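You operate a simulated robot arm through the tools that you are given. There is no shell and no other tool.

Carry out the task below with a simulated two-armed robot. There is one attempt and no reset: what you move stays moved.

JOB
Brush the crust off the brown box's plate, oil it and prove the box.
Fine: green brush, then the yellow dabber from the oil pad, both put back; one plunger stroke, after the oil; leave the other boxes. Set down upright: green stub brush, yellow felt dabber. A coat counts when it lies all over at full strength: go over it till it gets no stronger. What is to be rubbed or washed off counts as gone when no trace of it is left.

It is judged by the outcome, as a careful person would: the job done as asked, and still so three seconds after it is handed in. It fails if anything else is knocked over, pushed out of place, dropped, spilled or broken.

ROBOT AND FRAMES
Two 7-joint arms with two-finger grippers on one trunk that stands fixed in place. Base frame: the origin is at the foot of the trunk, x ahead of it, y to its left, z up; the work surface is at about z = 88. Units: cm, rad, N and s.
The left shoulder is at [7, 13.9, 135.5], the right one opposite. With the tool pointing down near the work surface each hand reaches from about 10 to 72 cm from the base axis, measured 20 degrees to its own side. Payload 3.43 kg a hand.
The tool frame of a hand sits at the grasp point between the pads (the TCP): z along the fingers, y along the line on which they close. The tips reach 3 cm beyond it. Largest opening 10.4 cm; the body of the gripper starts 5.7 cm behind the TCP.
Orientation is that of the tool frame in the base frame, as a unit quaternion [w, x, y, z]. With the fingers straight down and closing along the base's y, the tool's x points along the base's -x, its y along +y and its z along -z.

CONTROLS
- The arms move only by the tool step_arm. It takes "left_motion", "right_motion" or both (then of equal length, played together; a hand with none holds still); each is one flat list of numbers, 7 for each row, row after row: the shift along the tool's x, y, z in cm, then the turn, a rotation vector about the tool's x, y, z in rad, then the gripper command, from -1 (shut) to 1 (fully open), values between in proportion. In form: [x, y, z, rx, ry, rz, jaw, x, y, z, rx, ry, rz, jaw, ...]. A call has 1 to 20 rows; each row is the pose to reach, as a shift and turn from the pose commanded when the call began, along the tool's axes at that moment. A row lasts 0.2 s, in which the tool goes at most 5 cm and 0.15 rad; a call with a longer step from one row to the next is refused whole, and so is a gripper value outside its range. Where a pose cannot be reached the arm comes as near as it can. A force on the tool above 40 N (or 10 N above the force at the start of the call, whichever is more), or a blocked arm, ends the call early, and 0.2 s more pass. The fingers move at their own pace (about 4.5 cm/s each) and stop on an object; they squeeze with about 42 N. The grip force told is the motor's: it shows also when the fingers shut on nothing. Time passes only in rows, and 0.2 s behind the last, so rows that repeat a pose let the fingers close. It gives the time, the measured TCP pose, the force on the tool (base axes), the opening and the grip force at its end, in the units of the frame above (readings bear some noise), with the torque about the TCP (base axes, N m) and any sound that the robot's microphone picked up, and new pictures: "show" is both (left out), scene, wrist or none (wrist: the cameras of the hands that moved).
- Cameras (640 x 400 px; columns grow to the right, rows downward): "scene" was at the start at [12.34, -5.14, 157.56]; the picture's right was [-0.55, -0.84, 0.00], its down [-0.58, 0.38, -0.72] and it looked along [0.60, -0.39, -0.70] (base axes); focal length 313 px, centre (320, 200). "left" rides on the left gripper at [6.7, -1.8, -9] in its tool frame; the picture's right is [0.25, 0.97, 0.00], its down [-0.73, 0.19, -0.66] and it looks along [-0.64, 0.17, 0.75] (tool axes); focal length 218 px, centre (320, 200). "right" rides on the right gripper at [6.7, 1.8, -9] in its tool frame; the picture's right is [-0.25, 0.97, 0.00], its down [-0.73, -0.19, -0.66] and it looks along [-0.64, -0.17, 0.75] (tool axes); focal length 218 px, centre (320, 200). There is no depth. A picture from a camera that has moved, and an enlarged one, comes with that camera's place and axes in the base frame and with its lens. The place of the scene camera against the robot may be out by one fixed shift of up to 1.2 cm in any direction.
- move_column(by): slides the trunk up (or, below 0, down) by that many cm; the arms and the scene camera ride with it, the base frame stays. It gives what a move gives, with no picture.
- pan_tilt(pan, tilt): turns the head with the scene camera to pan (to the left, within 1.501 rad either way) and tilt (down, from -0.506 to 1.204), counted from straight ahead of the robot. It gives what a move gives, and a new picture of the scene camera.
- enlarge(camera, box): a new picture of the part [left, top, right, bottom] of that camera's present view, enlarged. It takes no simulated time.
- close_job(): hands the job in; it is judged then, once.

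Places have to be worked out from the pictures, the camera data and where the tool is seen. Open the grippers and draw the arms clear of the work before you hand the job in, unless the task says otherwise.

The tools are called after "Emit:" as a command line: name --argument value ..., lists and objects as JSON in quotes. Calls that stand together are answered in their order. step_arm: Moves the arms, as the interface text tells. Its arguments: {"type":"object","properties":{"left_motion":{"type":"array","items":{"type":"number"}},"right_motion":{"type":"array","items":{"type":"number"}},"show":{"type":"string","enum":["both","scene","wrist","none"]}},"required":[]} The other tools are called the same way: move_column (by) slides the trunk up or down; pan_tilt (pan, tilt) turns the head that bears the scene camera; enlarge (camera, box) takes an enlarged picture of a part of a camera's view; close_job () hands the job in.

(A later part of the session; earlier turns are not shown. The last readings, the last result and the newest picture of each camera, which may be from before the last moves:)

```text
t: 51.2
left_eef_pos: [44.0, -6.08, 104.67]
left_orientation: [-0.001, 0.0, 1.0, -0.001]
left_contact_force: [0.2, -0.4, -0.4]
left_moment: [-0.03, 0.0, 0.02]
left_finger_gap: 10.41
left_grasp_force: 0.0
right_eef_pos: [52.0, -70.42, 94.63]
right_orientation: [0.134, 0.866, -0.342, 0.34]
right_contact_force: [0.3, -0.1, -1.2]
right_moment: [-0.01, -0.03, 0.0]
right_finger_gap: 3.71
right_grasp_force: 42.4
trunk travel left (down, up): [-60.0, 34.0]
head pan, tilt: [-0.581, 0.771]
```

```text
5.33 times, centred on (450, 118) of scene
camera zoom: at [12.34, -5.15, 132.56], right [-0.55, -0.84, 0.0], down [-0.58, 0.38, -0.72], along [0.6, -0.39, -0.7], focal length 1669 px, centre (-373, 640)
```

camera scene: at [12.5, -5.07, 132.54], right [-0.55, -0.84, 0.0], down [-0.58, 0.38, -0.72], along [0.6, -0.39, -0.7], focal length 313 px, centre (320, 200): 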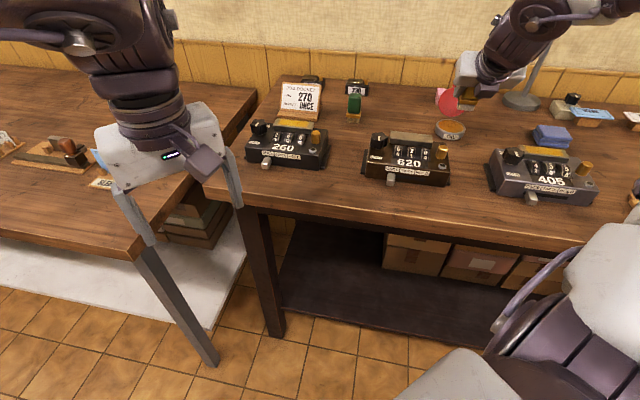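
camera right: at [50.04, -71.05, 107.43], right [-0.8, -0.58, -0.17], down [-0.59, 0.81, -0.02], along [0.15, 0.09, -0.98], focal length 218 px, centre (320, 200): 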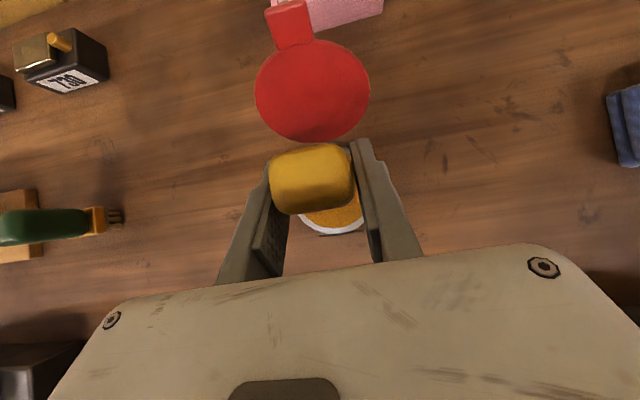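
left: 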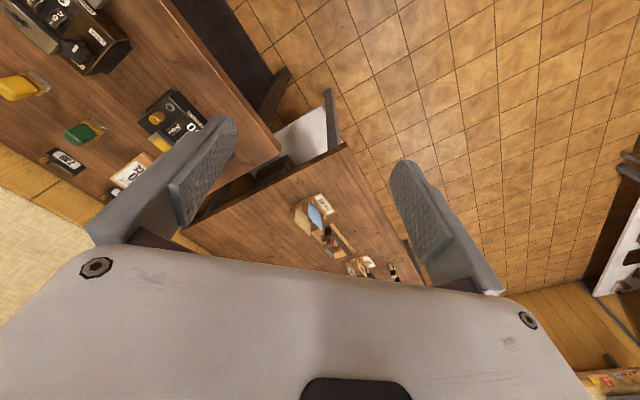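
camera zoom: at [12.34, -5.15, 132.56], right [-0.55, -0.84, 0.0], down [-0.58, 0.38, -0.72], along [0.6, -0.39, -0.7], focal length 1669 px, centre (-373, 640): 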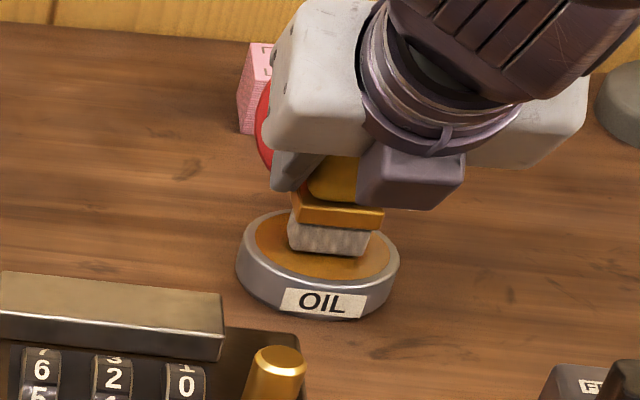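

It's nearly touching the oil. I lower in 0.2 cm steps until force appears.

Emit:
step_arm --right_motion '[-0.07, 0, 0.073, 0, 0, 0, -1, -0.136, 0, 0.146, 0, 0, 0, -1, -0.205, 0, 0.22, 0, 0, 0, -1, -0.205, 0, 0.22, 0, 0, 0, -1]' --show "none"

Emit:
enlarge --camera "scene" --box '[400, 80, 500, 155]'

```text
t: 52.2
left_eef_pos: [44.03, -6.03, 104.66]
left_orientation: [-0.001, 0.0, 1.0, -0.001]
left_contact_force: [0.0, -0.2, 0.2]
left_moment: [0.01, 0.01, -0.01]
left_finger_gap: 10.4
left_grasp_force: 0.0
right_eef_pos: [52.08, -70.55, 94.52]
right_orientation: [0.135, 0.866, -0.342, 0.341]
right_contact_force: [0.5, 0.1, 4.1]
right_moment: [0.01, 0.04, 0.04]
right_finger_gap: 3.71
right_grasp_force: 42.5
trunk travel left (down, up): [-60.0, 34.0]
head pan, tilt: [-0.581, 0.771]
```

```text
5.33 times, centred on (450, 118) of scene
camera zoom: at [12.3, -5.09, 132.57], right [-0.55, -0.84, 0.0], down [-0.58, 0.38, -0.72], along [0.6, -0.39, -0.7], focal length 1669 px, centre (-373, 640)
```

zoom: 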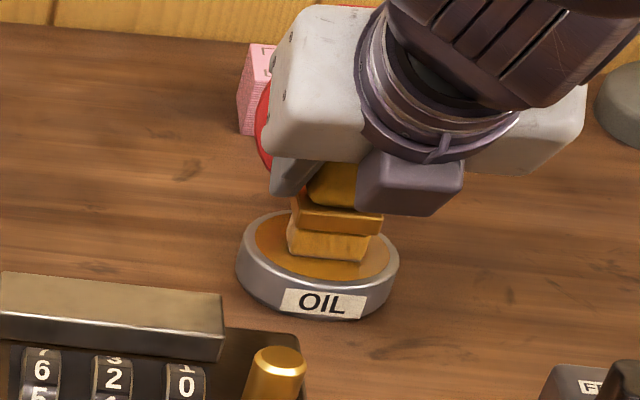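

The felt has turned amber, so it's charged (4 N contact). I press a moment longer, lift, and carry it over to just above the centre of the brown box's plate.

Emit:
step_arm --right_motion '[-0.07, 0, 0.073, 0, 0, 0, -1, -0.07, 0, 0.073, 0, 0, 0, -1, -0.07, 0, 0.073, 0, 0, 0, -1, 2.05, 0, -2.19, 0, 0, 0, -1, 4.09, 0, -4.39, 0, 0, 0, -1, 6.14, 0, -6.58, 0, 0, 0, -1, 3.83, -2.79, -8.73, 0, 0, 0, -1, 1.53, -5.58, -10.88, 0, 0, 0, -1, -0.78, -8.36, -13.02, 0, 0, 0, -1, -3.08, -11.15, -15.17, 0, 0, 0, -1, -4.44, -11.15, -13.71, 0, 0, 0, -1, -5.81, -11.15, -12.25, 0, 0, 0, -1, -5.81, -11.15, -12.25, 0, 0, 0, -1]' --show "none"

Emit:
enlarge --camera "scene" --box '[365, 95, 475, 175]'

Emit:
enlarge --camera "right" --box '[180, 60, 540, 285]'

```text
t: 55.0
left_eef_pos: [44.09, -5.92, 104.76]
left_orientation: [-0.001, 0.0, 1.0, -0.001]
left_contact_force: [-0.1, 0.1, 0.6]
left_moment: [-0.06, -0.01, -0.03]
left_finger_gap: 10.41
left_grasp_force: 0.0
right_eef_pos: [50.33, -53.64, 99.46]
right_orientation: [0.135, 0.865, -0.341, 0.342]
right_contact_force: [0.8, 0.6, -0.3]
right_moment: [0.0, -0.02, 0.0]
right_finger_gap: 3.7
right_grasp_force: 42.4
trunk travel left (down, up): [-60.0, 34.0]
head pan, tilt: [-0.581, 0.771]
```

```text
5.00 times, centred on (420, 135) of scene
camera zoom: at [12.31, -5.05, 132.57], right [-0.55, -0.84, 0.0], down [-0.58, 0.38, -0.72], along [0.6, -0.39, -0.7], focal length 1565 px, centre (-180, 525)
```

zoom: 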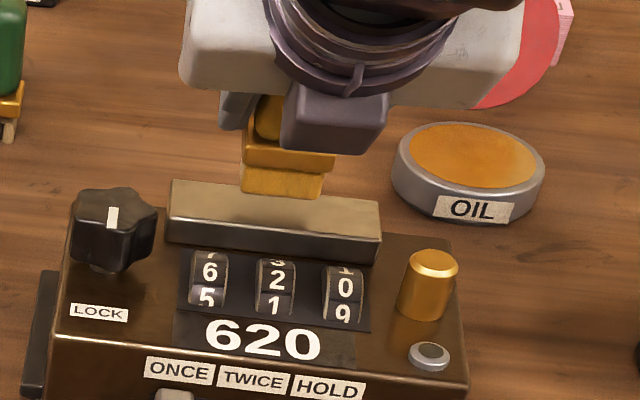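

```text
1.78 times, centred on (360, 172) of right
camera zoom: at [48.32, -54.19, 110.53], right [-0.8, -0.58, -0.17], down [-0.59, 0.81, -0.02], along [0.15, 0.09, -0.98], focal length 388 px, centre (249, 249)
```

zoom: 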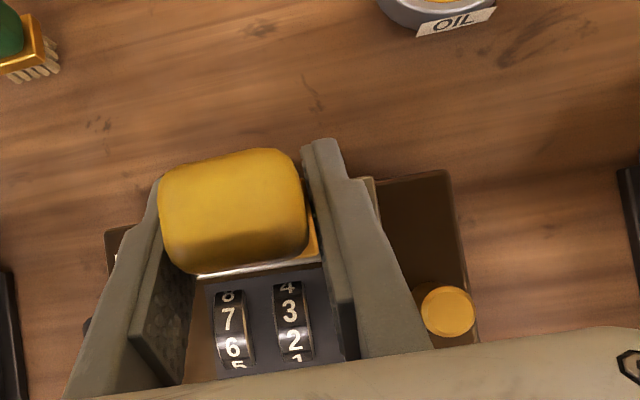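

The charged felt hangs about 1.1 cm above the plate, centred. I lower into light contact and sweep it over the whole plate in overlapping strokes.

Emit:
step_arm --right_motion '[-0.48, 0, 0.51, 0, 0, 0, -1, -0.92, 0, 0.987, 0, 0, 0, -1, -0.873, -1.398, 1.03, 0, 0, 0, -1, -0.829, -2.696, 1.07, 0, 0, 0, -1, -1.194, -2.719, 0.73, 0, 0, 0, -1, -1.238, -1.421, 0.69, 0, 0, 0, -1, -1.285, -0.023, 0.647, 0, 0, 0, -1, -1.332, 1.375, 0.604, 0, 0, 0, -1, -1.376, 2.673, 0.564, 0, 0, 0, -1, -1.011, 2.696, 0.904, 0, 0, 0, -1, -0.646, 2.719, 1.244, 0, 0, 0, -1, -0.602, 1.421, 1.284, 0, 0, 0, -1, -0.555, 0.023, 1.327, 0, 0, 0, -1, -0.508, -1.375, 1.37, 0, 0, 0, -1, -0.464, -2.673, 1.41, 0, 0, 0, -1, -0.829, -2.696, 1.07, 0, 0, 0, -1, -0.873, -1.398, 1.03, 0, 0, 0, -1, -0.92, 0, 0.987, 0, 0, 0, -1, -0.967, 1.398, 0.944, 0, 0, 0, -1, -1.011, 2.696, 0.904, 0, 0, 0, -1]' --show "none"

Emit:
enlarge --camera "scene" --box '[365, 95, 475, 175]'

```text
t: 59.2
left_eef_pos: [43.87, -5.79, 104.76]
left_orientation: [0.0, 0.0, 1.0, -0.003]
left_contact_force: [-0.2, 0.0, 0.6]
left_moment: [0.01, -0.07, 0.0]
left_finger_gap: 10.41
left_grasp_force: 0.0
right_eef_pos: [48.43, -55.33, 98.33]
right_orientation: [0.135, 0.865, -0.341, 0.343]
right_contact_force: [6.1, 6.6, 23.8]
right_moment: [0.27, -0.22, -0.02]
right_finger_gap: 3.69
right_grasp_force: 42.1
trunk travel left (down, up): [-60.0, 34.0]
head pan, tilt: [-0.581, 0.771]
```

```text
5.00 times, centred on (420, 135) of scene
camera zoom: at [12.12, -4.75, 132.6], right [-0.55, -0.84, 0.0], down [-0.58, 0.38, -0.72], along [0.6, -0.4, -0.7], focal length 1565 px, centre (-180, 525)
```

zoom: 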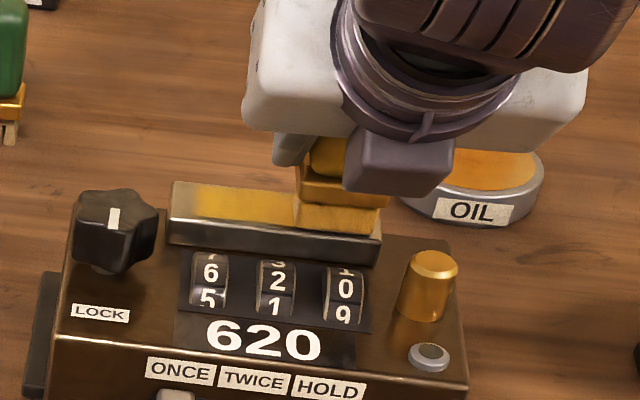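

The plate now shows an oil film. The pressing force is a bit high at 24 N, so I'll go lighter next time. I lift and draw back to inspect.

Emit:
step_arm --right_motion '[1.36, 0, -1.46, 0, 0, 0, -1, 4.09, 0, -4.39, 0, 0, 0, -1, 1.9, -1.35, -6.43, 0, 0, 0, -1, -0.3, -2.7, -8.47, 0, 0, 0, -1, -2.49, -2.7, -10.52, 0, 0, 0, -1, -2.49, -2.7, -10.52, 0, 0, 0, -1]' --show "both"

Emit:
enlarge --camera "right" --box '[240, 70, 420, 180]'

Emit:
enlarge --camera "right" --box '[65, 130, 165, 190]'

```text
t: 60.6
left_eef_pos: [44.12, -6.2, 104.64]
left_orientation: [-0.001, 0.0, 1.0, -0.001]
left_contact_force: [-0.1, -0.2, 0.4]
left_moment: [0.01, 0.0, 0.0]
left_finger_gap: 10.4
left_grasp_force: 0.1
right_eef_pos: [43.61, -47.73, 104.18]
right_orientation: [0.134, 0.866, -0.341, 0.339]
right_contact_force: [-0.3, 0.1, -0.3]
right_moment: [0.0, 0.0, 0.02]
right_finger_gap: 3.69
right_grasp_force: 41.6
trunk travel left (down, up): [-60.0, 34.0]
head pan, tilt: [-0.581, 0.771]
camera scene: at [12.43, -5.22, 132.55], right [-0.55, -0.84, 0.0], down [-0.58, 0.38, -0.72], along [0.6, -0.39, -0.7], focal length 313 px, centre (320, 200)
camera right: at [41.57, -48.25, 115.25], right [-0.8, -0.58, -0.17], down [-0.59, 0.81, -0.01], along [0.15, 0.09, -0.98], focal length 218 px, centre (320, 200)
```

scene: 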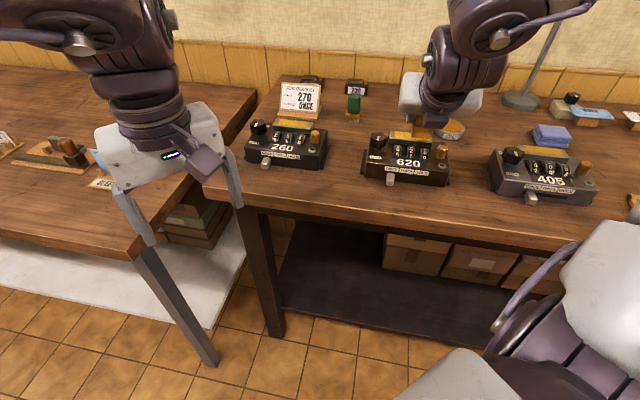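
right: 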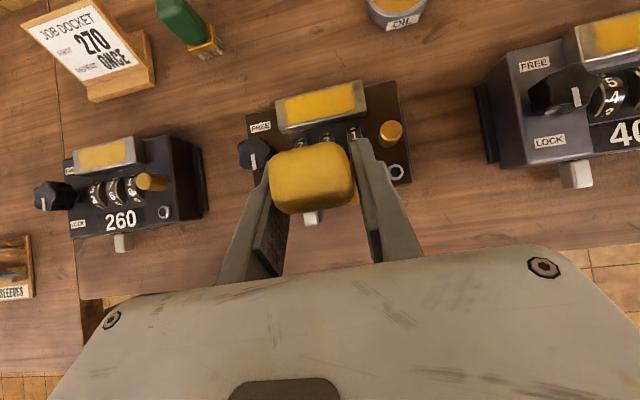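

```text
3.56 times, centred on (330, 125) of right
camera zoom: at [41.57, -48.25, 115.25], right [-0.8, -0.58, -0.17], down [-0.59, 0.81, -0.01], along [0.15, 0.09, -0.98], focal length 776 px, centre (284, 467)
```

zoom: 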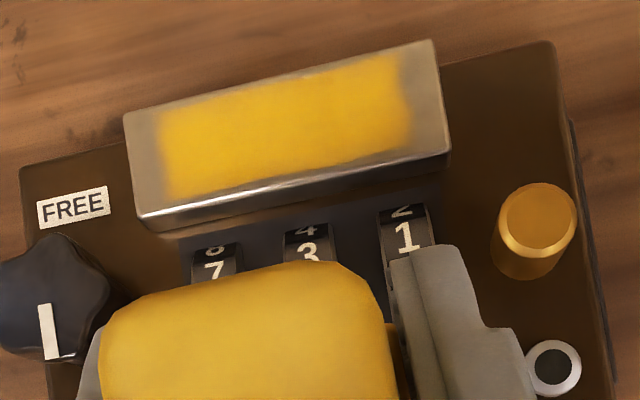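

```text
6.40 times, centred on (115, 160) of right
camera zoom: at [41.57, -48.25, 115.25], right [-0.8, -0.58, -0.17], down [-0.59, 0.81, -0.01], along [0.15, 0.09, -0.98], focal length 1397 px, centre (1632, 456)
```

zoom: 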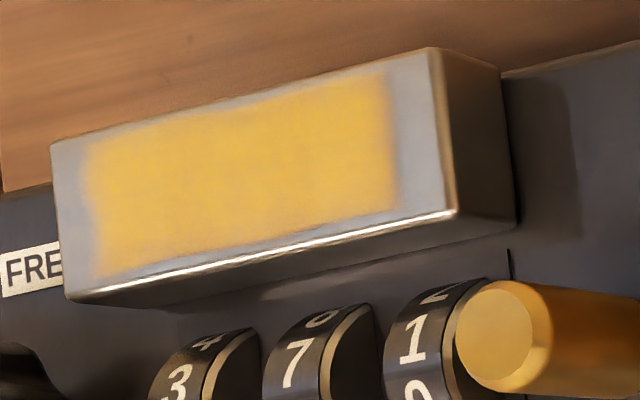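

The film matches the shape of the coat on the neighbouring box 260. I look closer at its evenness.

Emit:
enlarge --camera "right" --box '[268, 75, 378, 140]'

Emit:
enlarge --camera "scene" --box '[375, 105, 445, 165]'

```text
5.82 times, centred on (323, 108) of right
camera zoom: at [41.57, -48.25, 115.25], right [-0.8, -0.58, -0.17], down [-0.59, 0.81, -0.01], along [0.15, 0.09, -0.98], focal length 1270 px, centre (302, 738)
```

zoom: 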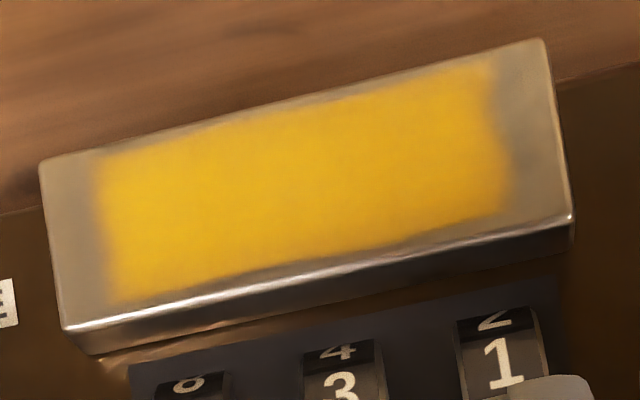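

```text
6.67 times, centred on (410, 135) of scene
camera zoom: at [12.43, -5.22, 132.55], right [-0.55, -0.84, 0.0], down [-0.58, 0.38, -0.72], along [0.6, -0.39, -0.7], focal length 2086 px, centre (-280, 633)
```

zoom: 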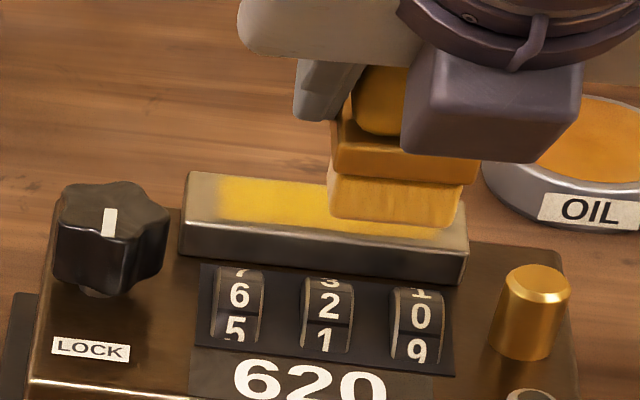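

The right-hand end of the film is a little ragged, so I'll recharge and go over it again. I return above the oil pad.

Emit:
step_arm --right_motion '[2.63, 1.83, 2.45, 0, 0, 0, -1, 5.27, 3.66, 4.91, 0, 0, 0, -1, 7.9, 5.5, 7.36, 0, 0, 0, -1, 10.53, 7.33, 9.81, 0, 0, 0, -1, 13.17, 9.16, 12.27, 0, 0, 0, -1, 15.8, 10.99, 14.72, 0, 0, 0, -1, 13.75, 10.99, 16.91, 0, 0, 0, -1, 11.71, 10.99, 19.11, 0, 0, 0, -1, 9.66, 10.99, 21.3, 0, 0, 0, -1, 9.66, 10.99, 21.3, 0, 0, 0, -1]' --show "none"

Emit:
enlarge --camera "scene" --box '[400, 80, 500, 155]'

Emit:
enlarge --camera "scene" --box '[375, 105, 445, 165]'

```text
t: 62.8
left_eef_pos: [43.99, -6.19, 104.59]
left_orientation: [-0.001, 0.0, 1.0, -0.001]
left_contact_force: [-0.1, 0.0, -0.6]
left_moment: [0.01, 0.0, 0.01]
left_finger_gap: 10.4
left_grasp_force: 0.1
right_eef_pos: [52.02, -70.36, 95.12]
right_orientation: [0.134, 0.866, -0.341, 0.34]
right_contact_force: [0.2, 0.6, -0.6]
right_moment: [-0.01, 0.01, -0.01]
right_finger_gap: 3.71
right_grasp_force: 42.0
trunk travel left (down, up): [-60.0, 34.0]
head pan, tilt: [-0.581, 0.771]
```

```text
5.33 times, centred on (450, 118) of scene
camera zoom: at [12.3, -5.1, 132.57], right [-0.55, -0.84, 0.0], down [-0.58, 0.38, -0.72], along [0.6, -0.39, -0.7], focal length 1669 px, centre (-373, 640)
```

zoom: 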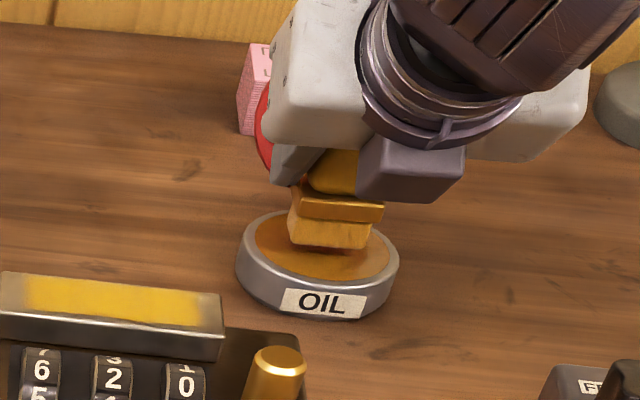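

```text
6.67 times, centred on (410, 135) of scene
camera zoom: at [12.3, -5.1, 132.57], right [-0.55, -0.84, 0.0], down [-0.58, 0.38, -0.72], along [0.6, -0.39, -0.7], focal length 2086 px, centre (-280, 633)
```

zoom: 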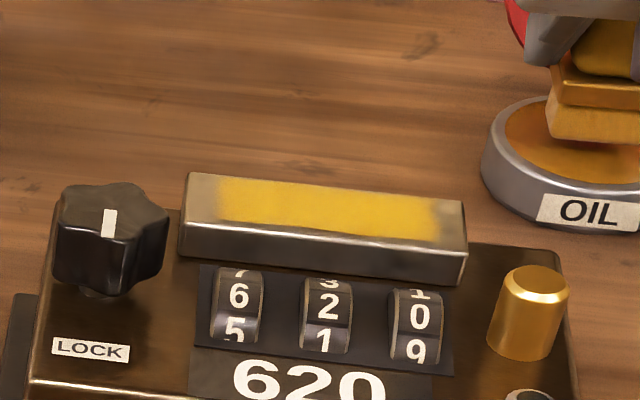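

The dabber is poised over the pad. I dip again with light pressure, then return to just above the plate's centre.

Emit:
step_arm --right_motion '[-0.27, 0, 0.29, 0, 0, 0, -1, -0.55, 0, 0.585, 0, 0, 0, -1, -0.55, 0, 0.585, 0, 0, 0, -1, -0.55, 0, 0.585, 0, 0, 0, -1, 1.02, 0, -1.1, 0, 0, 0, -1, 3.07, 0, -3.29, 0, 0, 0, -1, 5.59, 0, -6.0, 0, 0, 0, -1, 3.29, -2.77, -8.14, 0, 0, 0, -1, 0.99, -5.53, -10.29, 0, 0, 0, -1, -1.3, -8.3, -12.43, 0, 0, 0, -1, -3.6, -11.06, -14.57, 0, 0, 0, -1, -4.93, -11.06, -13.15, 0, 0, 0, -1, -6.26, -11.06, -11.72, 0, 0, 0, -1, -6.26, -11.06, -11.72, 0, 0, 0, -1]' --show "none"

Emit:
enlarge --camera "scene" --box '[365, 95, 475, 175]'

```text
t: 65.8
left_eef_pos: [44.06, -6.03, 104.66]
left_orientation: [-0.001, 0.0, 1.0, -0.001]
left_contact_force: [-0.5, 0.2, -0.9]
left_moment: [0.02, 0.01, 0.03]
left_finger_gap: 10.4
left_grasp_force: 0.2
right_eef_pos: [50.2, -53.49, 99.19]
right_orientation: [0.134, 0.866, -0.341, 0.341]
right_contact_force: [-0.2, -0.4, -1.0]
right_moment: [-0.03, 0.01, 0.01]
right_finger_gap: 3.7
right_grasp_force: 41.3
trunk travel left (down, up): [-60.0, 34.0]
head pan, tilt: [-0.581, 0.771]
```

```text
5.00 times, centred on (420, 135) of scene
camera zoom: at [12.32, -5.06, 132.57], right [-0.55, -0.84, 0.0], down [-0.58, 0.38, -0.72], along [0.6, -0.39, -0.7], focal length 1565 px, centre (-180, 525)
```

zoom: 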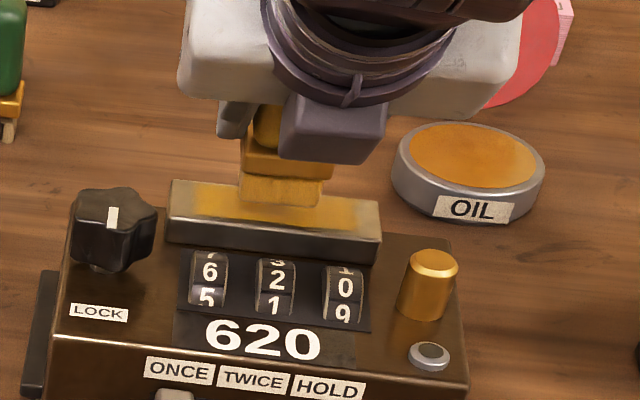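

The felt is recharged and sits about 0.9 cm above the plate. I make the second coat with slightly lighter pressure, starting at the right-hand end and covering both edges.

Emit:
step_arm --right_motion '[-0.41, 0, 0.44, 0, 0, 0, -1, -0.68, 0, 0.73, 0, 0, 0, -1, -0.598, 1.466, 0.807, 0, 0, 0, -1, -0.648, 2.964, 0.761, 0, 0, 0, -1, -0.21, 2.991, 1.17, 0, 0, 0, -1, -0.159, 1.493, 1.216, 0, 0, 0, -1, -0.109, -0.005, 1.262, 0, 0, 0, -1, -0.058, -1.503, 1.309, 0, 0, 0, -1, -0.015, -2.801, 1.349, 0, 0, 0, -1, -0.453, -2.828, 0.941, 0, 0, 0, -1, -0.892, -2.855, 0.532, 0, 0, 0, -1, -0.935, -1.557, 0.492, 0, 0, 0, -1, -0.986, -0.059, 0.445, 0, 0, 0, -1, -1.036, 1.439, 0.399, 0, 0, 0, -1, -1.086, 2.937, 0.353, 0, 0, 0, -1, -0.648, 2.964, 0.761, 0, 0, 0, -1, -0.598, 1.466, 0.807, 0, 0, 0, -1, -0.547, -0.032, 0.854, 0, 0, 0, -1, -0.497, -1.53, 0.901, 0, 0, 0, -1, -0.453, -2.828, 0.941, 0, 0, 0, -1]' --show "none"

Emit:
enlarge --camera "scene" --box '[365, 95, 475, 175]'

```text
t: 70.0
left_eef_pos: [44.11, -6.04, 104.64]
left_orientation: [-0.001, 0.0, 1.0, -0.001]
left_contact_force: [-0.7, 0.9, 0.0]
left_moment: [-0.01, 0.0, -0.02]
left_finger_gap: 10.38
left_grasp_force: 0.0
right_eef_pos: [52.26, -51.69, 98.37]
right_orientation: [0.134, 0.866, -0.341, 0.341]
right_contact_force: [0.5, -0.3, 0.1]
right_moment: [-0.05, -0.01, 0.03]
right_finger_gap: 3.67
right_grasp_force: 42.0
trunk travel left (down, up): [-60.0, 34.0]
head pan, tilt: [-0.581, 0.771]
```

```text
5.00 times, centred on (420, 135) of scene
camera zoom: at [12.38, -5.07, 132.56], right [-0.55, -0.84, 0.0], down [-0.58, 0.38, -0.72], along [0.6, -0.39, -0.7], focal length 1565 px, centre (-180, 525)
```

zoom: 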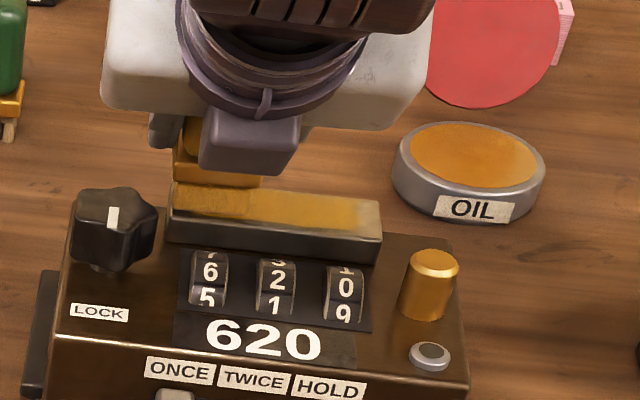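

The reading shows almost no contact at the end, so the felt may have skimmed. I go back to the plate centre and lower slightly to find the true contact height.

Emit:
step_arm --right_motion '[-0.047, 1.398, -0.043, 0, 0, 0, -1, -0.094, 2.796, -0.087, 0, 0, 0, -1, -0.162, 2.796, -0.014, 0, 0, 0, -1, -0.196, 2.796, 0.023, 0, 0, 0, -1, -0.196, 2.796, 0.023, 0, 0, 0, -1]' --show "none"

```text
t: 71.2
left_eef_pos: [43.89, -6.01, 104.77]
left_orientation: [0.0, 0.0, 1.0, -0.001]
left_contact_force: [0.0, -0.2, 0.3]
left_moment: [-0.02, 0.03, 0.0]
left_finger_gap: 10.39
left_grasp_force: 0.1
right_eef_pos: [50.41, -53.84, 98.41]
right_orientation: [0.134, 0.865, -0.341, 0.342]
right_contact_force: [-0.1, -0.3, 5.5]
right_moment: [-0.11, -0.03, 0.03]
right_finger_gap: 3.69
right_grasp_force: 41.5
trunk travel left (down, up): [-60.0, 34.0]
head pan, tilt: [-0.581, 0.771]
```

Contact is 5.5 N at z≈98.4 here. I press 0.1 cm more and repeat the whole sweep so that the recharged felt really covers everything.

Emit:
step_arm --right_motion '[-0.115, 1.398, 0.03, 0, 0, 0, -1, -0.162, 2.796, -0.014, 0, 0, 0, -1, 0.13, 2.814, 0.258, 0, 0, 0, -1, 0.177, 1.416, 0.302, 0, 0, 0, -1, 0.224, 0.018, 0.345, 0, 0, 0, -1, 0.275, -1.48, 0.392, 0, 0, 0, -1, 0.325, -2.978, 0.438, 0, 0, 0, -1, -0.113, -3.005, 0.03, 0, 0, 0, -1, -0.551, -3.032, -0.379, 0, 0, 0, -1, -0.602, -1.534, -0.426, 0, 0, 0, -1, -0.652, -0.036, -0.472, 0, 0, 0, -1, -0.699, 1.362, -0.515, 0, 0, 0, -1, -0.746, 2.76, -0.558, 0, 0, 0, -1, -0.308, 2.787, -0.15, 0, 0, 0, -1, -0.261, 1.389, -0.106, 0, 0, 0, -1, -0.214, -0.009, -0.063, 0, 0, 0, -1, -0.164, -1.507, -0.017, 0, 0, 0, -1, -0.113, -3.005, 0.03, 0, 0, 0, -1, -0.164, -1.507, -0.017, 0, 0, 0, -1, -0.214, -0.009, -0.063, 0, 0, 0, -1]' --show "none"

Emit:
enlarge --camera "scene" --box '[365, 95, 475, 175]'

```text
t: 75.4
left_eef_pos: [43.82, -5.89, 104.85]
left_orientation: [0.0, 0.001, 1.0, -0.001]
left_contact_force: [0.6, -1.5, -0.7]
left_moment: [0.03, 0.0, 0.02]
left_finger_gap: 10.4
left_grasp_force: 0.1
right_eef_pos: [50.34, -53.6, 98.24]
right_orientation: [0.133, 0.866, -0.341, 0.341]
right_contact_force: [2.2, 3.4, 12.9]
right_moment: [0.01, -0.15, 0.04]
right_finger_gap: 3.69
right_grasp_force: 42.0
trunk travel left (down, up): [-60.0, 34.0]
head pan, tilt: [-0.581, 0.771]
```

```text
5.00 times, centred on (420, 135) of scene
camera zoom: at [12.11, -5.02, 132.59], right [-0.55, -0.84, 0.0], down [-0.58, 0.38, -0.72], along [0.6, -0.39, -0.7], focal length 1565 px, centre (-180, 525)
```

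zoom: 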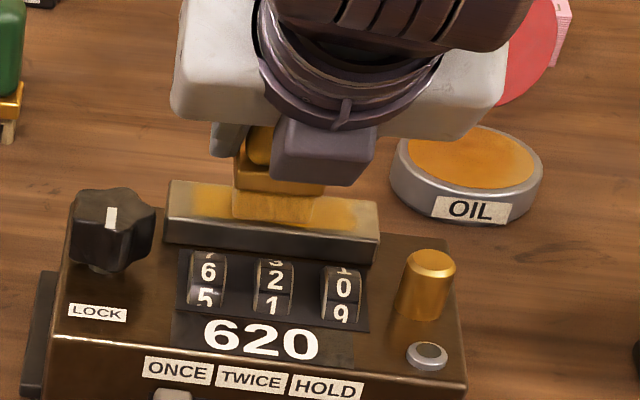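

Contact stayed at about 13 N through the sweep. I lift and draw back to compare the film with the previous look.

Emit:
step_arm --right_motion '[1.36, 0, -1.46, 0, 0, 0, -1, 4.09, 0, -4.39, 0, 0, 0, -1, 1.9, 0, -6.43, 0, 0, 0, -1, -0.3, 0, -8.47, 0, 0, 0, -1, -2.49, 0, -10.52, 0, 0, 0, -1, -2.49, 0, -10.52, 0, 0, 0, -1]' --show "wrist"

Emit:
enlarge --camera "right" --box '[268, 75, 378, 140]'

Emit:
enlarge --camera "right" --box '[65, 130, 165, 190]'

```text
t: 76.8
left_eef_pos: [44.05, -6.21, 104.51]
left_orientation: [-0.001, 0.0, 1.0, 0.0]
left_contact_force: [-0.2, 0.0, -1.1]
left_moment: [-0.01, 0.02, -0.06]
left_finger_gap: 10.4
left_grasp_force: 0.0
right_eef_pos: [43.95, -47.75, 103.99]
right_orientation: [0.134, 0.866, -0.341, 0.34]
right_contact_force: [-0.2, -0.2, -0.5]
right_moment: [0.02, -0.03, 0.01]
right_finger_gap: 3.73
right_grasp_force: 42.0
trunk travel left (down, up): [-60.0, 34.0]
head pan, tilt: [-0.581, 0.771]
camera right: at [41.88, -48.21, 115.07], right [-0.8, -0.58, -0.17], down [-0.59, 0.81, -0.01], along [0.15, 0.09, -0.98], focal length 218 px, centre (320, 200)
```

right: 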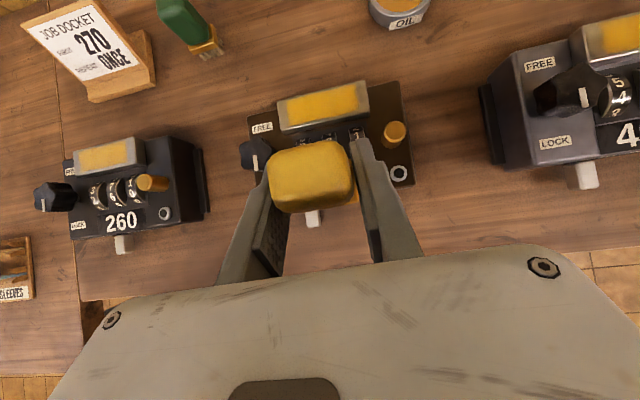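

```text
5.82 times, centred on (323, 108) of right
camera zoom: at [41.88, -48.21, 115.07], right [-0.8, -0.58, -0.17], down [-0.59, 0.81, -0.01], along [0.15, 0.09, -0.98], focal length 1270 px, centre (302, 738)
```

zoom: 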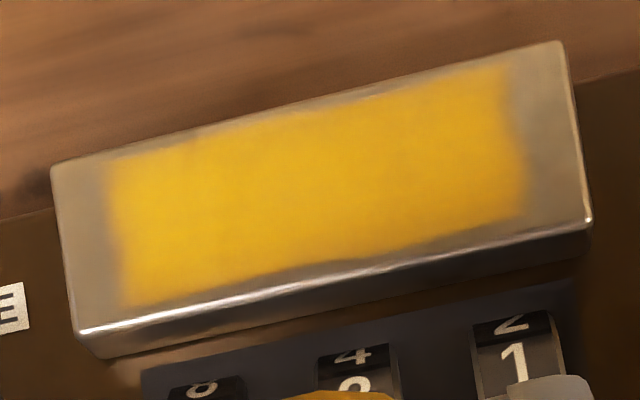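

```text
6.40 times, centred on (115, 160) of right
camera zoom: at [41.88, -48.21, 115.07], right [-0.8, -0.58, -0.17], down [-0.59, 0.81, -0.01], along [0.15, 0.09, -0.98], focal length 1397 px, centre (1632, 456)
```

zoom: 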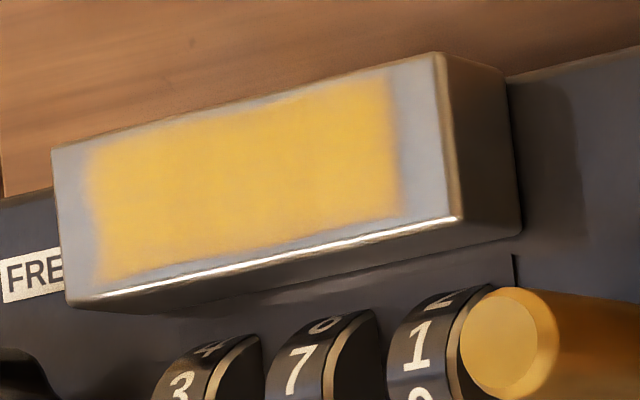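

The film is now a clean, straight-edged rectangle matching the coat on box 260. To be sure it's at full strength I recharge once more and go over it again.

Emit:
step_arm --right_motion '[2.61, 1.85, 2.43, 0, 0, 0, -1, 5.21, 3.71, 4.86, 0, 0, 0, -1, 7.82, 5.56, 7.29, 0, 0, 0, -1, 10.43, 7.41, 9.72, 0, 0, 0, -1, 13.03, 9.27, 12.15, 0, 0, 0, -1, 15.64, 11.12, 14.58, 0, 0, 0, -1, 13.59, 11.12, 16.77, 0, 0, 0, -1, 11.55, 11.12, 18.97, 0, 0, 0, -1, 9.71, 11.12, 20.94, 0, 0, 0, -1, 9.3, 11.12, 21.38, 0, 0, 0, -1, 8.99, 11.12, 21.71, 0, 0, 0, -1, 8.99, 11.12, 21.71, 0, 0, 0, -1]' --show "none"

Emit:
enlarge --camera "scene" --box '[365, 85, 495, 175]'

```text
t: 79.4
left_eef_pos: [44.04, -6.1, 104.71]
left_orientation: [0.0, 0.0, 1.0, -0.001]
left_contact_force: [0.1, 0.0, -1.1]
left_moment: [0.01, -0.05, 0.0]
left_finger_gap: 10.4
left_grasp_force: 0.0
right_eef_pos: [51.78, -70.33, 94.4]
right_orientation: [0.134, 0.865, -0.341, 0.343]
right_contact_force: [0.6, -1.1, 3.1]
right_moment: [-0.07, 0.0, 0.0]
right_finger_gap: 3.68
right_grasp_force: 42.1
trunk travel left (down, up): [-60.0, 34.0]
head pan, tilt: [-0.581, 0.771]
```

```text
4.44 times, centred on (430, 130) of scene
camera zoom: at [12.31, -5.12, 132.57], right [-0.55, -0.84, 0.0], down [-0.58, 0.38, -0.72], along [0.6, -0.39, -0.7], focal length 1391 px, centre (-169, 511)
```

zoom: 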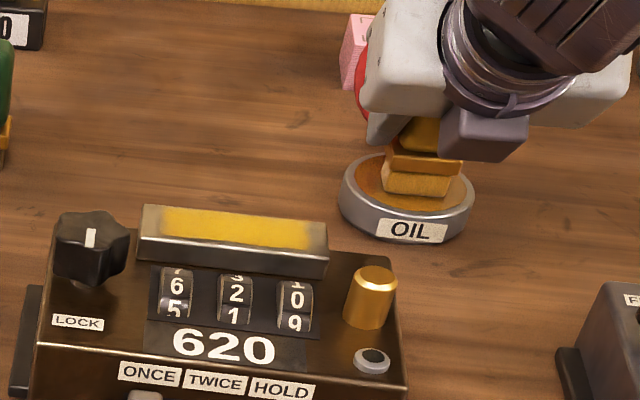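

The dip made contact (3 N). I carry the recharged felt back to above the plate's centre.

Emit:
step_arm --right_motion '[-0.05, 0, 0.055, 0, 0, 0, -1, -0.05, 0, 0.055, 0, 0, 0, -1, 1.02, 0, -1.1, 0, 0, 0, -1, 3.07, 0, -3.29, 0, 0, 0, -1, 6.14, 0, -6.58, 0, 0, 0, -1, 3.88, -2.8, -8.69, 0, 0, 0, -1, 1.62, -5.61, -10.8, 0, 0, 0, -1, -0.64, -8.41, -12.9, 0, 0, 0, -1, -2.9, -11.21, -15.01, 0, 0, 0, -1, -4.4, -11.21, -13.4, 0, 0, 0, -1, -5.76, -11.21, -11.94, 0, 0, 0, -1, -5.76, -11.21, -11.94, 0, 0, 0, -1]' --show "none"

```text
t: 82.0
left_eef_pos: [43.96, -6.02, 104.68]
left_orientation: [-0.001, 0.0, 1.0, -0.002]
left_contact_force: [0.1, -0.3, 0.1]
left_moment: [0.01, 0.0, 0.02]
left_finger_gap: 10.42
left_grasp_force: 0.1
right_eef_pos: [50.52, -53.59, 99.25]
right_orientation: [0.135, 0.865, -0.342, 0.341]
right_contact_force: [-1.1, 0.2, -0.5]
right_moment: [-0.02, -0.05, 0.0]
right_finger_gap: 3.71
right_grasp_force: 42.2
trunk travel left (down, up): [-60.0, 34.0]
head pan, tilt: [-0.581, 0.771]
```

In position, about 0.9 cm above the plate. I make a third full coat at the proven contact depth.

Emit:
step_arm --right_motion '[-0.55, 0, 0.585, 0, 0, 0, -1, -0.886, 0, 0.951, 0, 0, 0, -1, -1.009, 1.493, 0.837, 0, 0, 0, -1, -1.06, 2.991, 0.79, 0, 0, 0, -1, -0.622, 3.019, 1.198, 0, 0, 0, -1, -0.571, 1.521, 1.245, 0, 0, 0, -1, -0.521, 0.023, 1.291, 0, 0, 0, -1, -0.474, -1.375, 1.334, 0, 0, 0, -1, -0.427, -2.773, 1.378, 0, 0, 0, -1, -0.865, -2.801, 0.97, 0, 0, 0, -1, -1.303, -2.828, 0.561, 0, 0, 0, -1, -1.35, -1.43, 0.517, 0, 0, 0, -1, -1.397, -0.032, 0.474, 0, 0, 0, -1, -1.447, 1.466, 0.428, 0, 0, 0, -1, -1.498, 2.964, 0.381, 0, 0, 0, -1, -1.06, 2.991, 0.79, 0, 0, 0, -1, -1.009, 1.493, 0.837, 0, 0, 0, -1, -0.959, -0.005, 0.883, 0, 0, 0, -1, -0.912, -1.403, 0.926, 0, 0, 0, -1, -0.865, -2.801, 0.97, 0, 0, 0, -1]' --show "none"

```text
t: 86.2
left_eef_pos: [43.7, -5.97, 104.82]
left_orientation: [0.001, 0.001, 1.0, -0.002]
left_contact_force: [0.6, -0.1, -0.4]
left_moment: [0.0, 0.02, 0.0]
left_finger_gap: 10.41
left_grasp_force: 0.1
right_eef_pos: [51.99, -51.65, 98.14]
right_orientation: [0.135, 0.865, -0.341, 0.342]
right_contact_force: [-8.1, -8.3, 25.9]
right_moment: [-0.44, 0.1, -0.08]
right_finger_gap: 3.71
right_grasp_force: 41.9
trunk travel left (down, up): [-60.0, 34.0]
head pan, tilt: [-0.581, 0.771]
```

Firm contact all the way. I lift and draw back to compare the film's strength again.

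Emit:
step_arm --right_motion '[1.36, 0, -1.46, 0, 0, 0, -1, 4.09, 0, -4.39, 0, 0, 0, -1, 1.9, 1.4, -6.43, 0, 0, 0, -1, -0.3, 2.7, -8.47, 0, 0, 0, -1, -2.49, 2.7, -10.52, 0, 0, 0, -1, -2.49, 2.7, -10.52, 0, 0, 0, -1]' --show "wrist"

Emit:
enlarge --camera "right" --box '[268, 75, 378, 140]'

Emit:
enlarge --camera "scene" --box '[365, 95, 475, 175]'

```text
t: 87.6
left_eef_pos: [44.12, -6.19, 104.62]
left_orientation: [-0.001, 0.0, 1.0, 0.0]
left_contact_force: [1.0, 0.9, -0.2]
left_moment: [0.0, 0.0, -0.02]
left_finger_gap: 10.41
left_grasp_force: 0.1
right_eef_pos: [44.05, -47.61, 104.13]
right_orientation: [0.135, 0.866, -0.342, 0.34]
right_contact_force: [-0.9, 0.0, -0.4]
right_moment: [0.02, -0.01, 0.0]
right_finger_gap: 3.72
right_grasp_force: 41.9
trunk travel left (down, up): [-60.0, 34.0]
head pan, tilt: [-0.581, 0.771]
camera right: at [41.96, -48.14, 115.14], right [-0.8, -0.58, -0.17], down [-0.59, 0.81, -0.01], along [0.15, 0.09, -0.98], focal length 218 px, centre (320, 200)
```

right: 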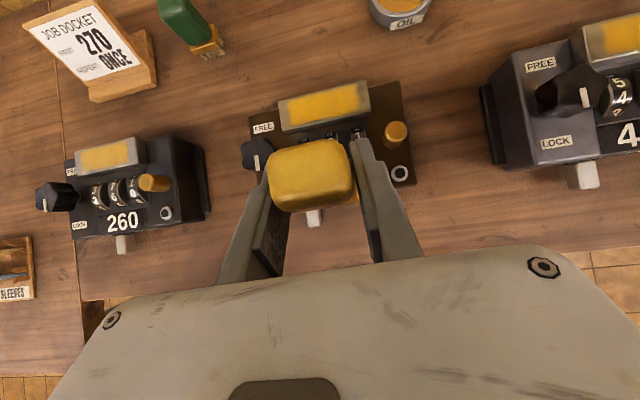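

```text
5.82 times, centred on (323, 108) of right
camera zoom: at [41.96, -48.14, 115.14], right [-0.8, -0.58, -0.17], down [-0.59, 0.81, -0.01], along [0.15, 0.09, -0.98], focal length 1270 px, centre (302, 738)
```

zoom: 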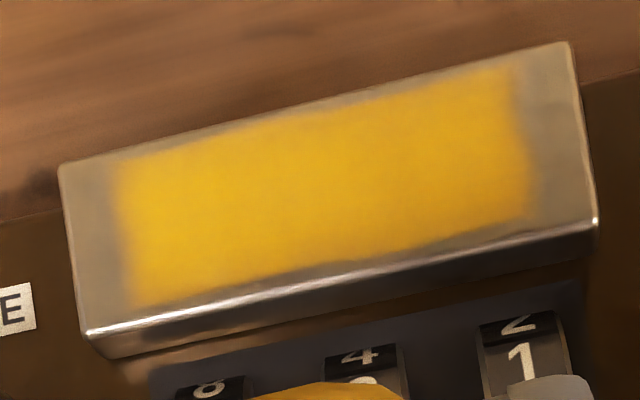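

```text
5.00 times, centred on (420, 135) of scene
camera zoom: at [12.41, -5.23, 132.55], right [-0.55, -0.84, 0.0], down [-0.58, 0.38, -0.72], along [0.6, -0.39, -0.7], focal length 1565 px, centre (-180, 525)
```

zoom: 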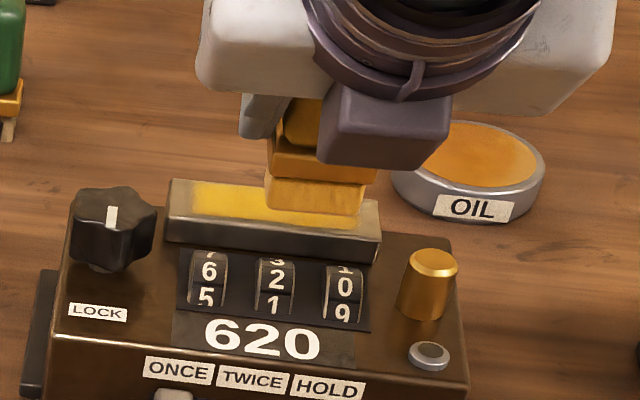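

The film is no stronger than before, even and complete. I carry the dabber back above its original spot and stop about 2.5 cm up.

Emit:
step_arm --right_motion '[2.84, -0.43, 2.64, 0, 0, 0, -1, 5.67, -0.86, 5.29, 0, 0, 0, -1, 8.51, -1.29, 7.93, 0, 0, 0, -1, 11.35, -1.72, 10.57, 0, 0, 0, -1, 14.18, -2.15, 13.22, 0, 0, 0, -1, 17.02, -2.58, 15.86, 0, 0, 0, -1, 14.97, -2.58, 18.05, 0, 0, 0, -1, 12.93, -2.58, 20.25, 0, 0, 0, -1, 10.88, -2.58, 22.44, 0, 0, 0, -1, 10.88, -2.58, 22.44, 0, 0, 0, -1]' --show "wrist"

Emit:
enlarge --camera "scene" --box '[340, 80, 460, 155]'

```text
t: 89.8
left_eef_pos: [44.07, -6.03, 104.74]
left_orientation: [0.0, 0.0, 1.0, -0.001]
left_contact_force: [1.1, 0.0, 0.1]
left_moment: [0.03, -0.01, 0.02]
left_finger_gap: 10.41
left_grasp_force: 0.0
right_eef_pos: [62.58, -61.46, 94.88]
right_orientation: [0.134, 0.866, -0.341, 0.341]
right_contact_force: [0.8, 0.1, -1.2]
right_moment: [0.02, 0.01, 0.01]
right_finger_gap: 3.69
right_grasp_force: 42.3
trunk travel left (down, up): [-60.0, 34.0]
head pan, tilt: [-0.581, 0.771]
camera right: at [60.54, -61.93, 105.96], right [-0.8, -0.58, -0.17], down [-0.59, 0.81, -0.02], along [0.15, 0.09, -0.98], focal length 218 px, centre (320, 200)
```

right: 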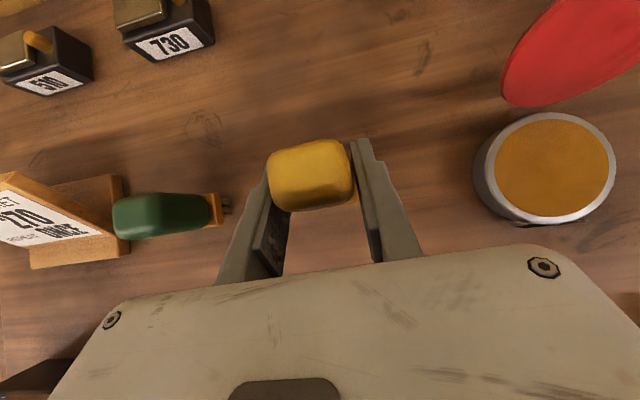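

```text
5.33 times, centred on (400, 118) of scene
camera zoom: at [12.28, -5.12, 132.57], right [-0.55, -0.84, 0.0], down [-0.58, 0.38, -0.72], along [0.6, -0.39, -0.7], focal length 1669 px, centre (-107, 640)
```

zoom: 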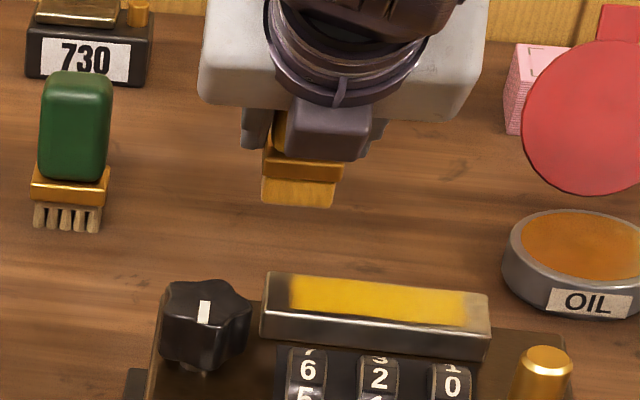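

The dabber is above its old spot. I correct 0.25 cm and lower toward the table.

Emit:
step_arm --right_motion '[-0.49, -0.075, 0.91, 0, 0, 0, -1, -1.04, -0.075, 1.49, 0, 0, 0, -1, -1.31, -0.075, 1.79, 0, 0, 0, -1, -1.31, -0.075, 1.79, 0, 0, 0, -1]' --show "none"

Emit:
enlarge --camera "scene" --box '[340, 80, 460, 155]'

```text
t: 90.8
left_eef_pos: [44.04, -6.05, 104.76]
left_orientation: [-0.001, 0.0, 1.0, -0.001]
left_contact_force: [0.1, 0.3, -0.4]
left_moment: [0.0, -0.03, -0.01]
left_finger_gap: 10.38
left_grasp_force: 0.0
right_eef_pos: [62.93, -61.66, 92.64]
right_orientation: [0.134, 0.866, -0.341, 0.34]
right_contact_force: [-0.2, 0.1, -0.8]
right_moment: [0.0, -0.01, 0.0]
right_finger_gap: 3.7
right_grasp_force: 41.8
trunk travel left (down, up): [-60.0, 34.0]
head pan, tilt: [-0.581, 0.771]
```

```text
5.33 times, centred on (400, 118) of scene
camera zoom: at [12.36, -5.15, 132.56], right [-0.55, -0.84, 0.0], down [-0.58, 0.38, -0.72], along [0.6, -0.39, -0.7], focal length 1669 px, centre (-107, 640)
```

zoom: 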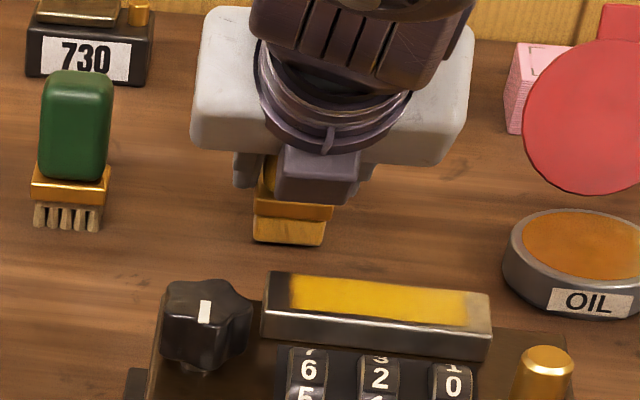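

The position matches the original. I lower in small steps until the felt touches the table.

Emit:
step_arm --right_motion '[-0.07, 0, 0.073, 0, 0, 0, -1, -0.136, 0, 0.146, 0, 0, 0, -1, -0.17, 0, 0.183, 0, 0, 0, -1, -0.17, 0, 0.183, 0, 0, 0, -1]' --show "none"

```text
t: 91.8
left_eef_pos: [44.02, -6.1, 104.78]
left_orientation: [-0.001, 0.0, 1.0, -0.001]
left_contact_force: [-0.5, -0.4, 0.6]
left_moment: [0.0, -0.01, -0.01]
left_finger_gap: 10.39
left_grasp_force: 0.0
right_eef_pos: [63.07, -61.46, 92.48]
right_orientation: [0.134, 0.866, -0.341, 0.341]
right_contact_force: [0.4, -0.7, 2.2]
right_moment: [-0.08, -0.06, 0.0]
right_finger_gap: 3.72
right_grasp_force: 42.0
trunk travel left (down, up): [-60.0, 34.0]
head pan, tilt: [-0.581, 0.771]
```

There are signs of contact (2.2 N). I lower a hair more to confirm before releasing.

Emit:
step_arm --right_motion '[-0.048, 0, 0.051, 0, 0, 0, -1, -0.048, 0, 0.051, 0, 0, 0, -1]' --show "none"

Emit:
enlarge --camera "scene" --box '[340, 80, 460, 155]'

```text
t: 92.4
left_eef_pos: [43.93, -6.1, 104.62]
left_orientation: [0.0, -0.001, 1.0, -0.001]
left_contact_force: [0.3, -0.1, 0.1]
left_moment: [-0.03, 0.0, -0.02]
left_finger_gap: 10.4
left_grasp_force: 0.2
right_eef_pos: [62.91, -61.5, 92.37]
right_orientation: [0.133, 0.866, -0.34, 0.342]
right_contact_force: [1.5, -2.4, 4.6]
right_moment: [-0.15, -0.13, -0.01]
right_finger_gap: 3.69
right_grasp_force: 42.0
trunk travel left (down, up): [-60.0, 34.0]
head pan, tilt: [-0.581, 0.771]
```

```text
5.33 times, centred on (400, 118) of scene
camera zoom: at [12.3, -5.11, 132.57], right [-0.55, -0.84, 0.0], down [-0.58, 0.38, -0.72], along [0.6, -0.39, -0.7], focal length 1669 px, centre (-107, 640)
```

zoom: 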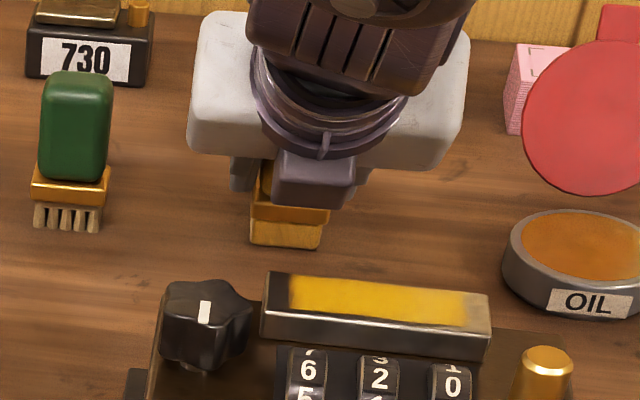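

The felt bottom is on the table with 4.6 N. I open the fingers to release it.

Emit:
step_arm --right_motion '[0, 0, 0, 0, 0, 0, -0.25, 0, 0, 0, 0, 0, 0, 0, 0, 0, 0, 0, 0, 0, 0.35, 0, 0, 0, 0, 0, 0, 0.35, 0, 0, 0, 0, 0, 0, 0.35, 0, 0, 0, 0, 0, 0, 0.35]' --show "wrist"

Emit:
enlarge --camera "scene" --box '[340, 80, 460, 155]'

```text
t: 93.8
left_eef_pos: [43.97, -6.09, 104.69]
left_orientation: [-0.001, -0.001, 1.0, 0.0]
left_contact_force: [-0.3, -0.2, 0.6]
left_moment: [-0.01, 0.0, 0.01]
left_finger_gap: 10.4
left_grasp_force: 0.0
right_eef_pos: [62.97, -61.49, 92.3]
right_orientation: [0.134, 0.866, -0.341, 0.34]
right_contact_force: [-0.2, -0.1, 0.7]
right_moment: [0.01, -0.02, 0.0]
right_finger_gap: 7.04
right_grasp_force: 0.0
trunk travel left (down, up): [-60.0, 34.0]
head pan, tilt: [-0.581, 0.771]
camera right: at [60.89, -61.97, 103.4], right [-0.8, -0.58, -0.17], down [-0.59, 0.81, -0.02], along [0.15, 0.09, -0.98], focal length 218 px, centre (320, 200)
```

right: 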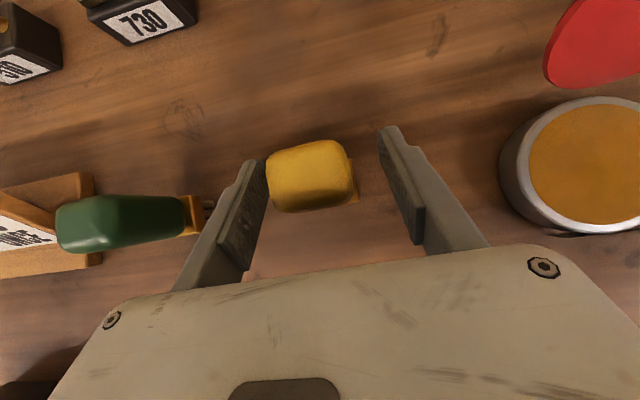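

```text
5.33 times, centred on (400, 118) of scene
camera zoom: at [12.34, -5.14, 132.56], right [-0.55, -0.84, 0.0], down [-0.58, 0.38, -0.72], along [0.6, -0.39, -0.7], focal length 1669 px, centre (-107, 640)
```

zoom: 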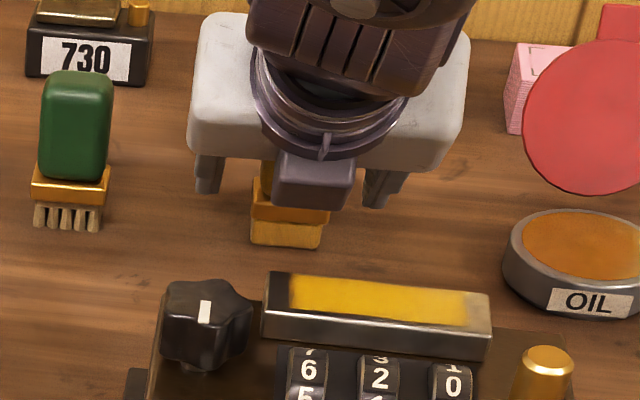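

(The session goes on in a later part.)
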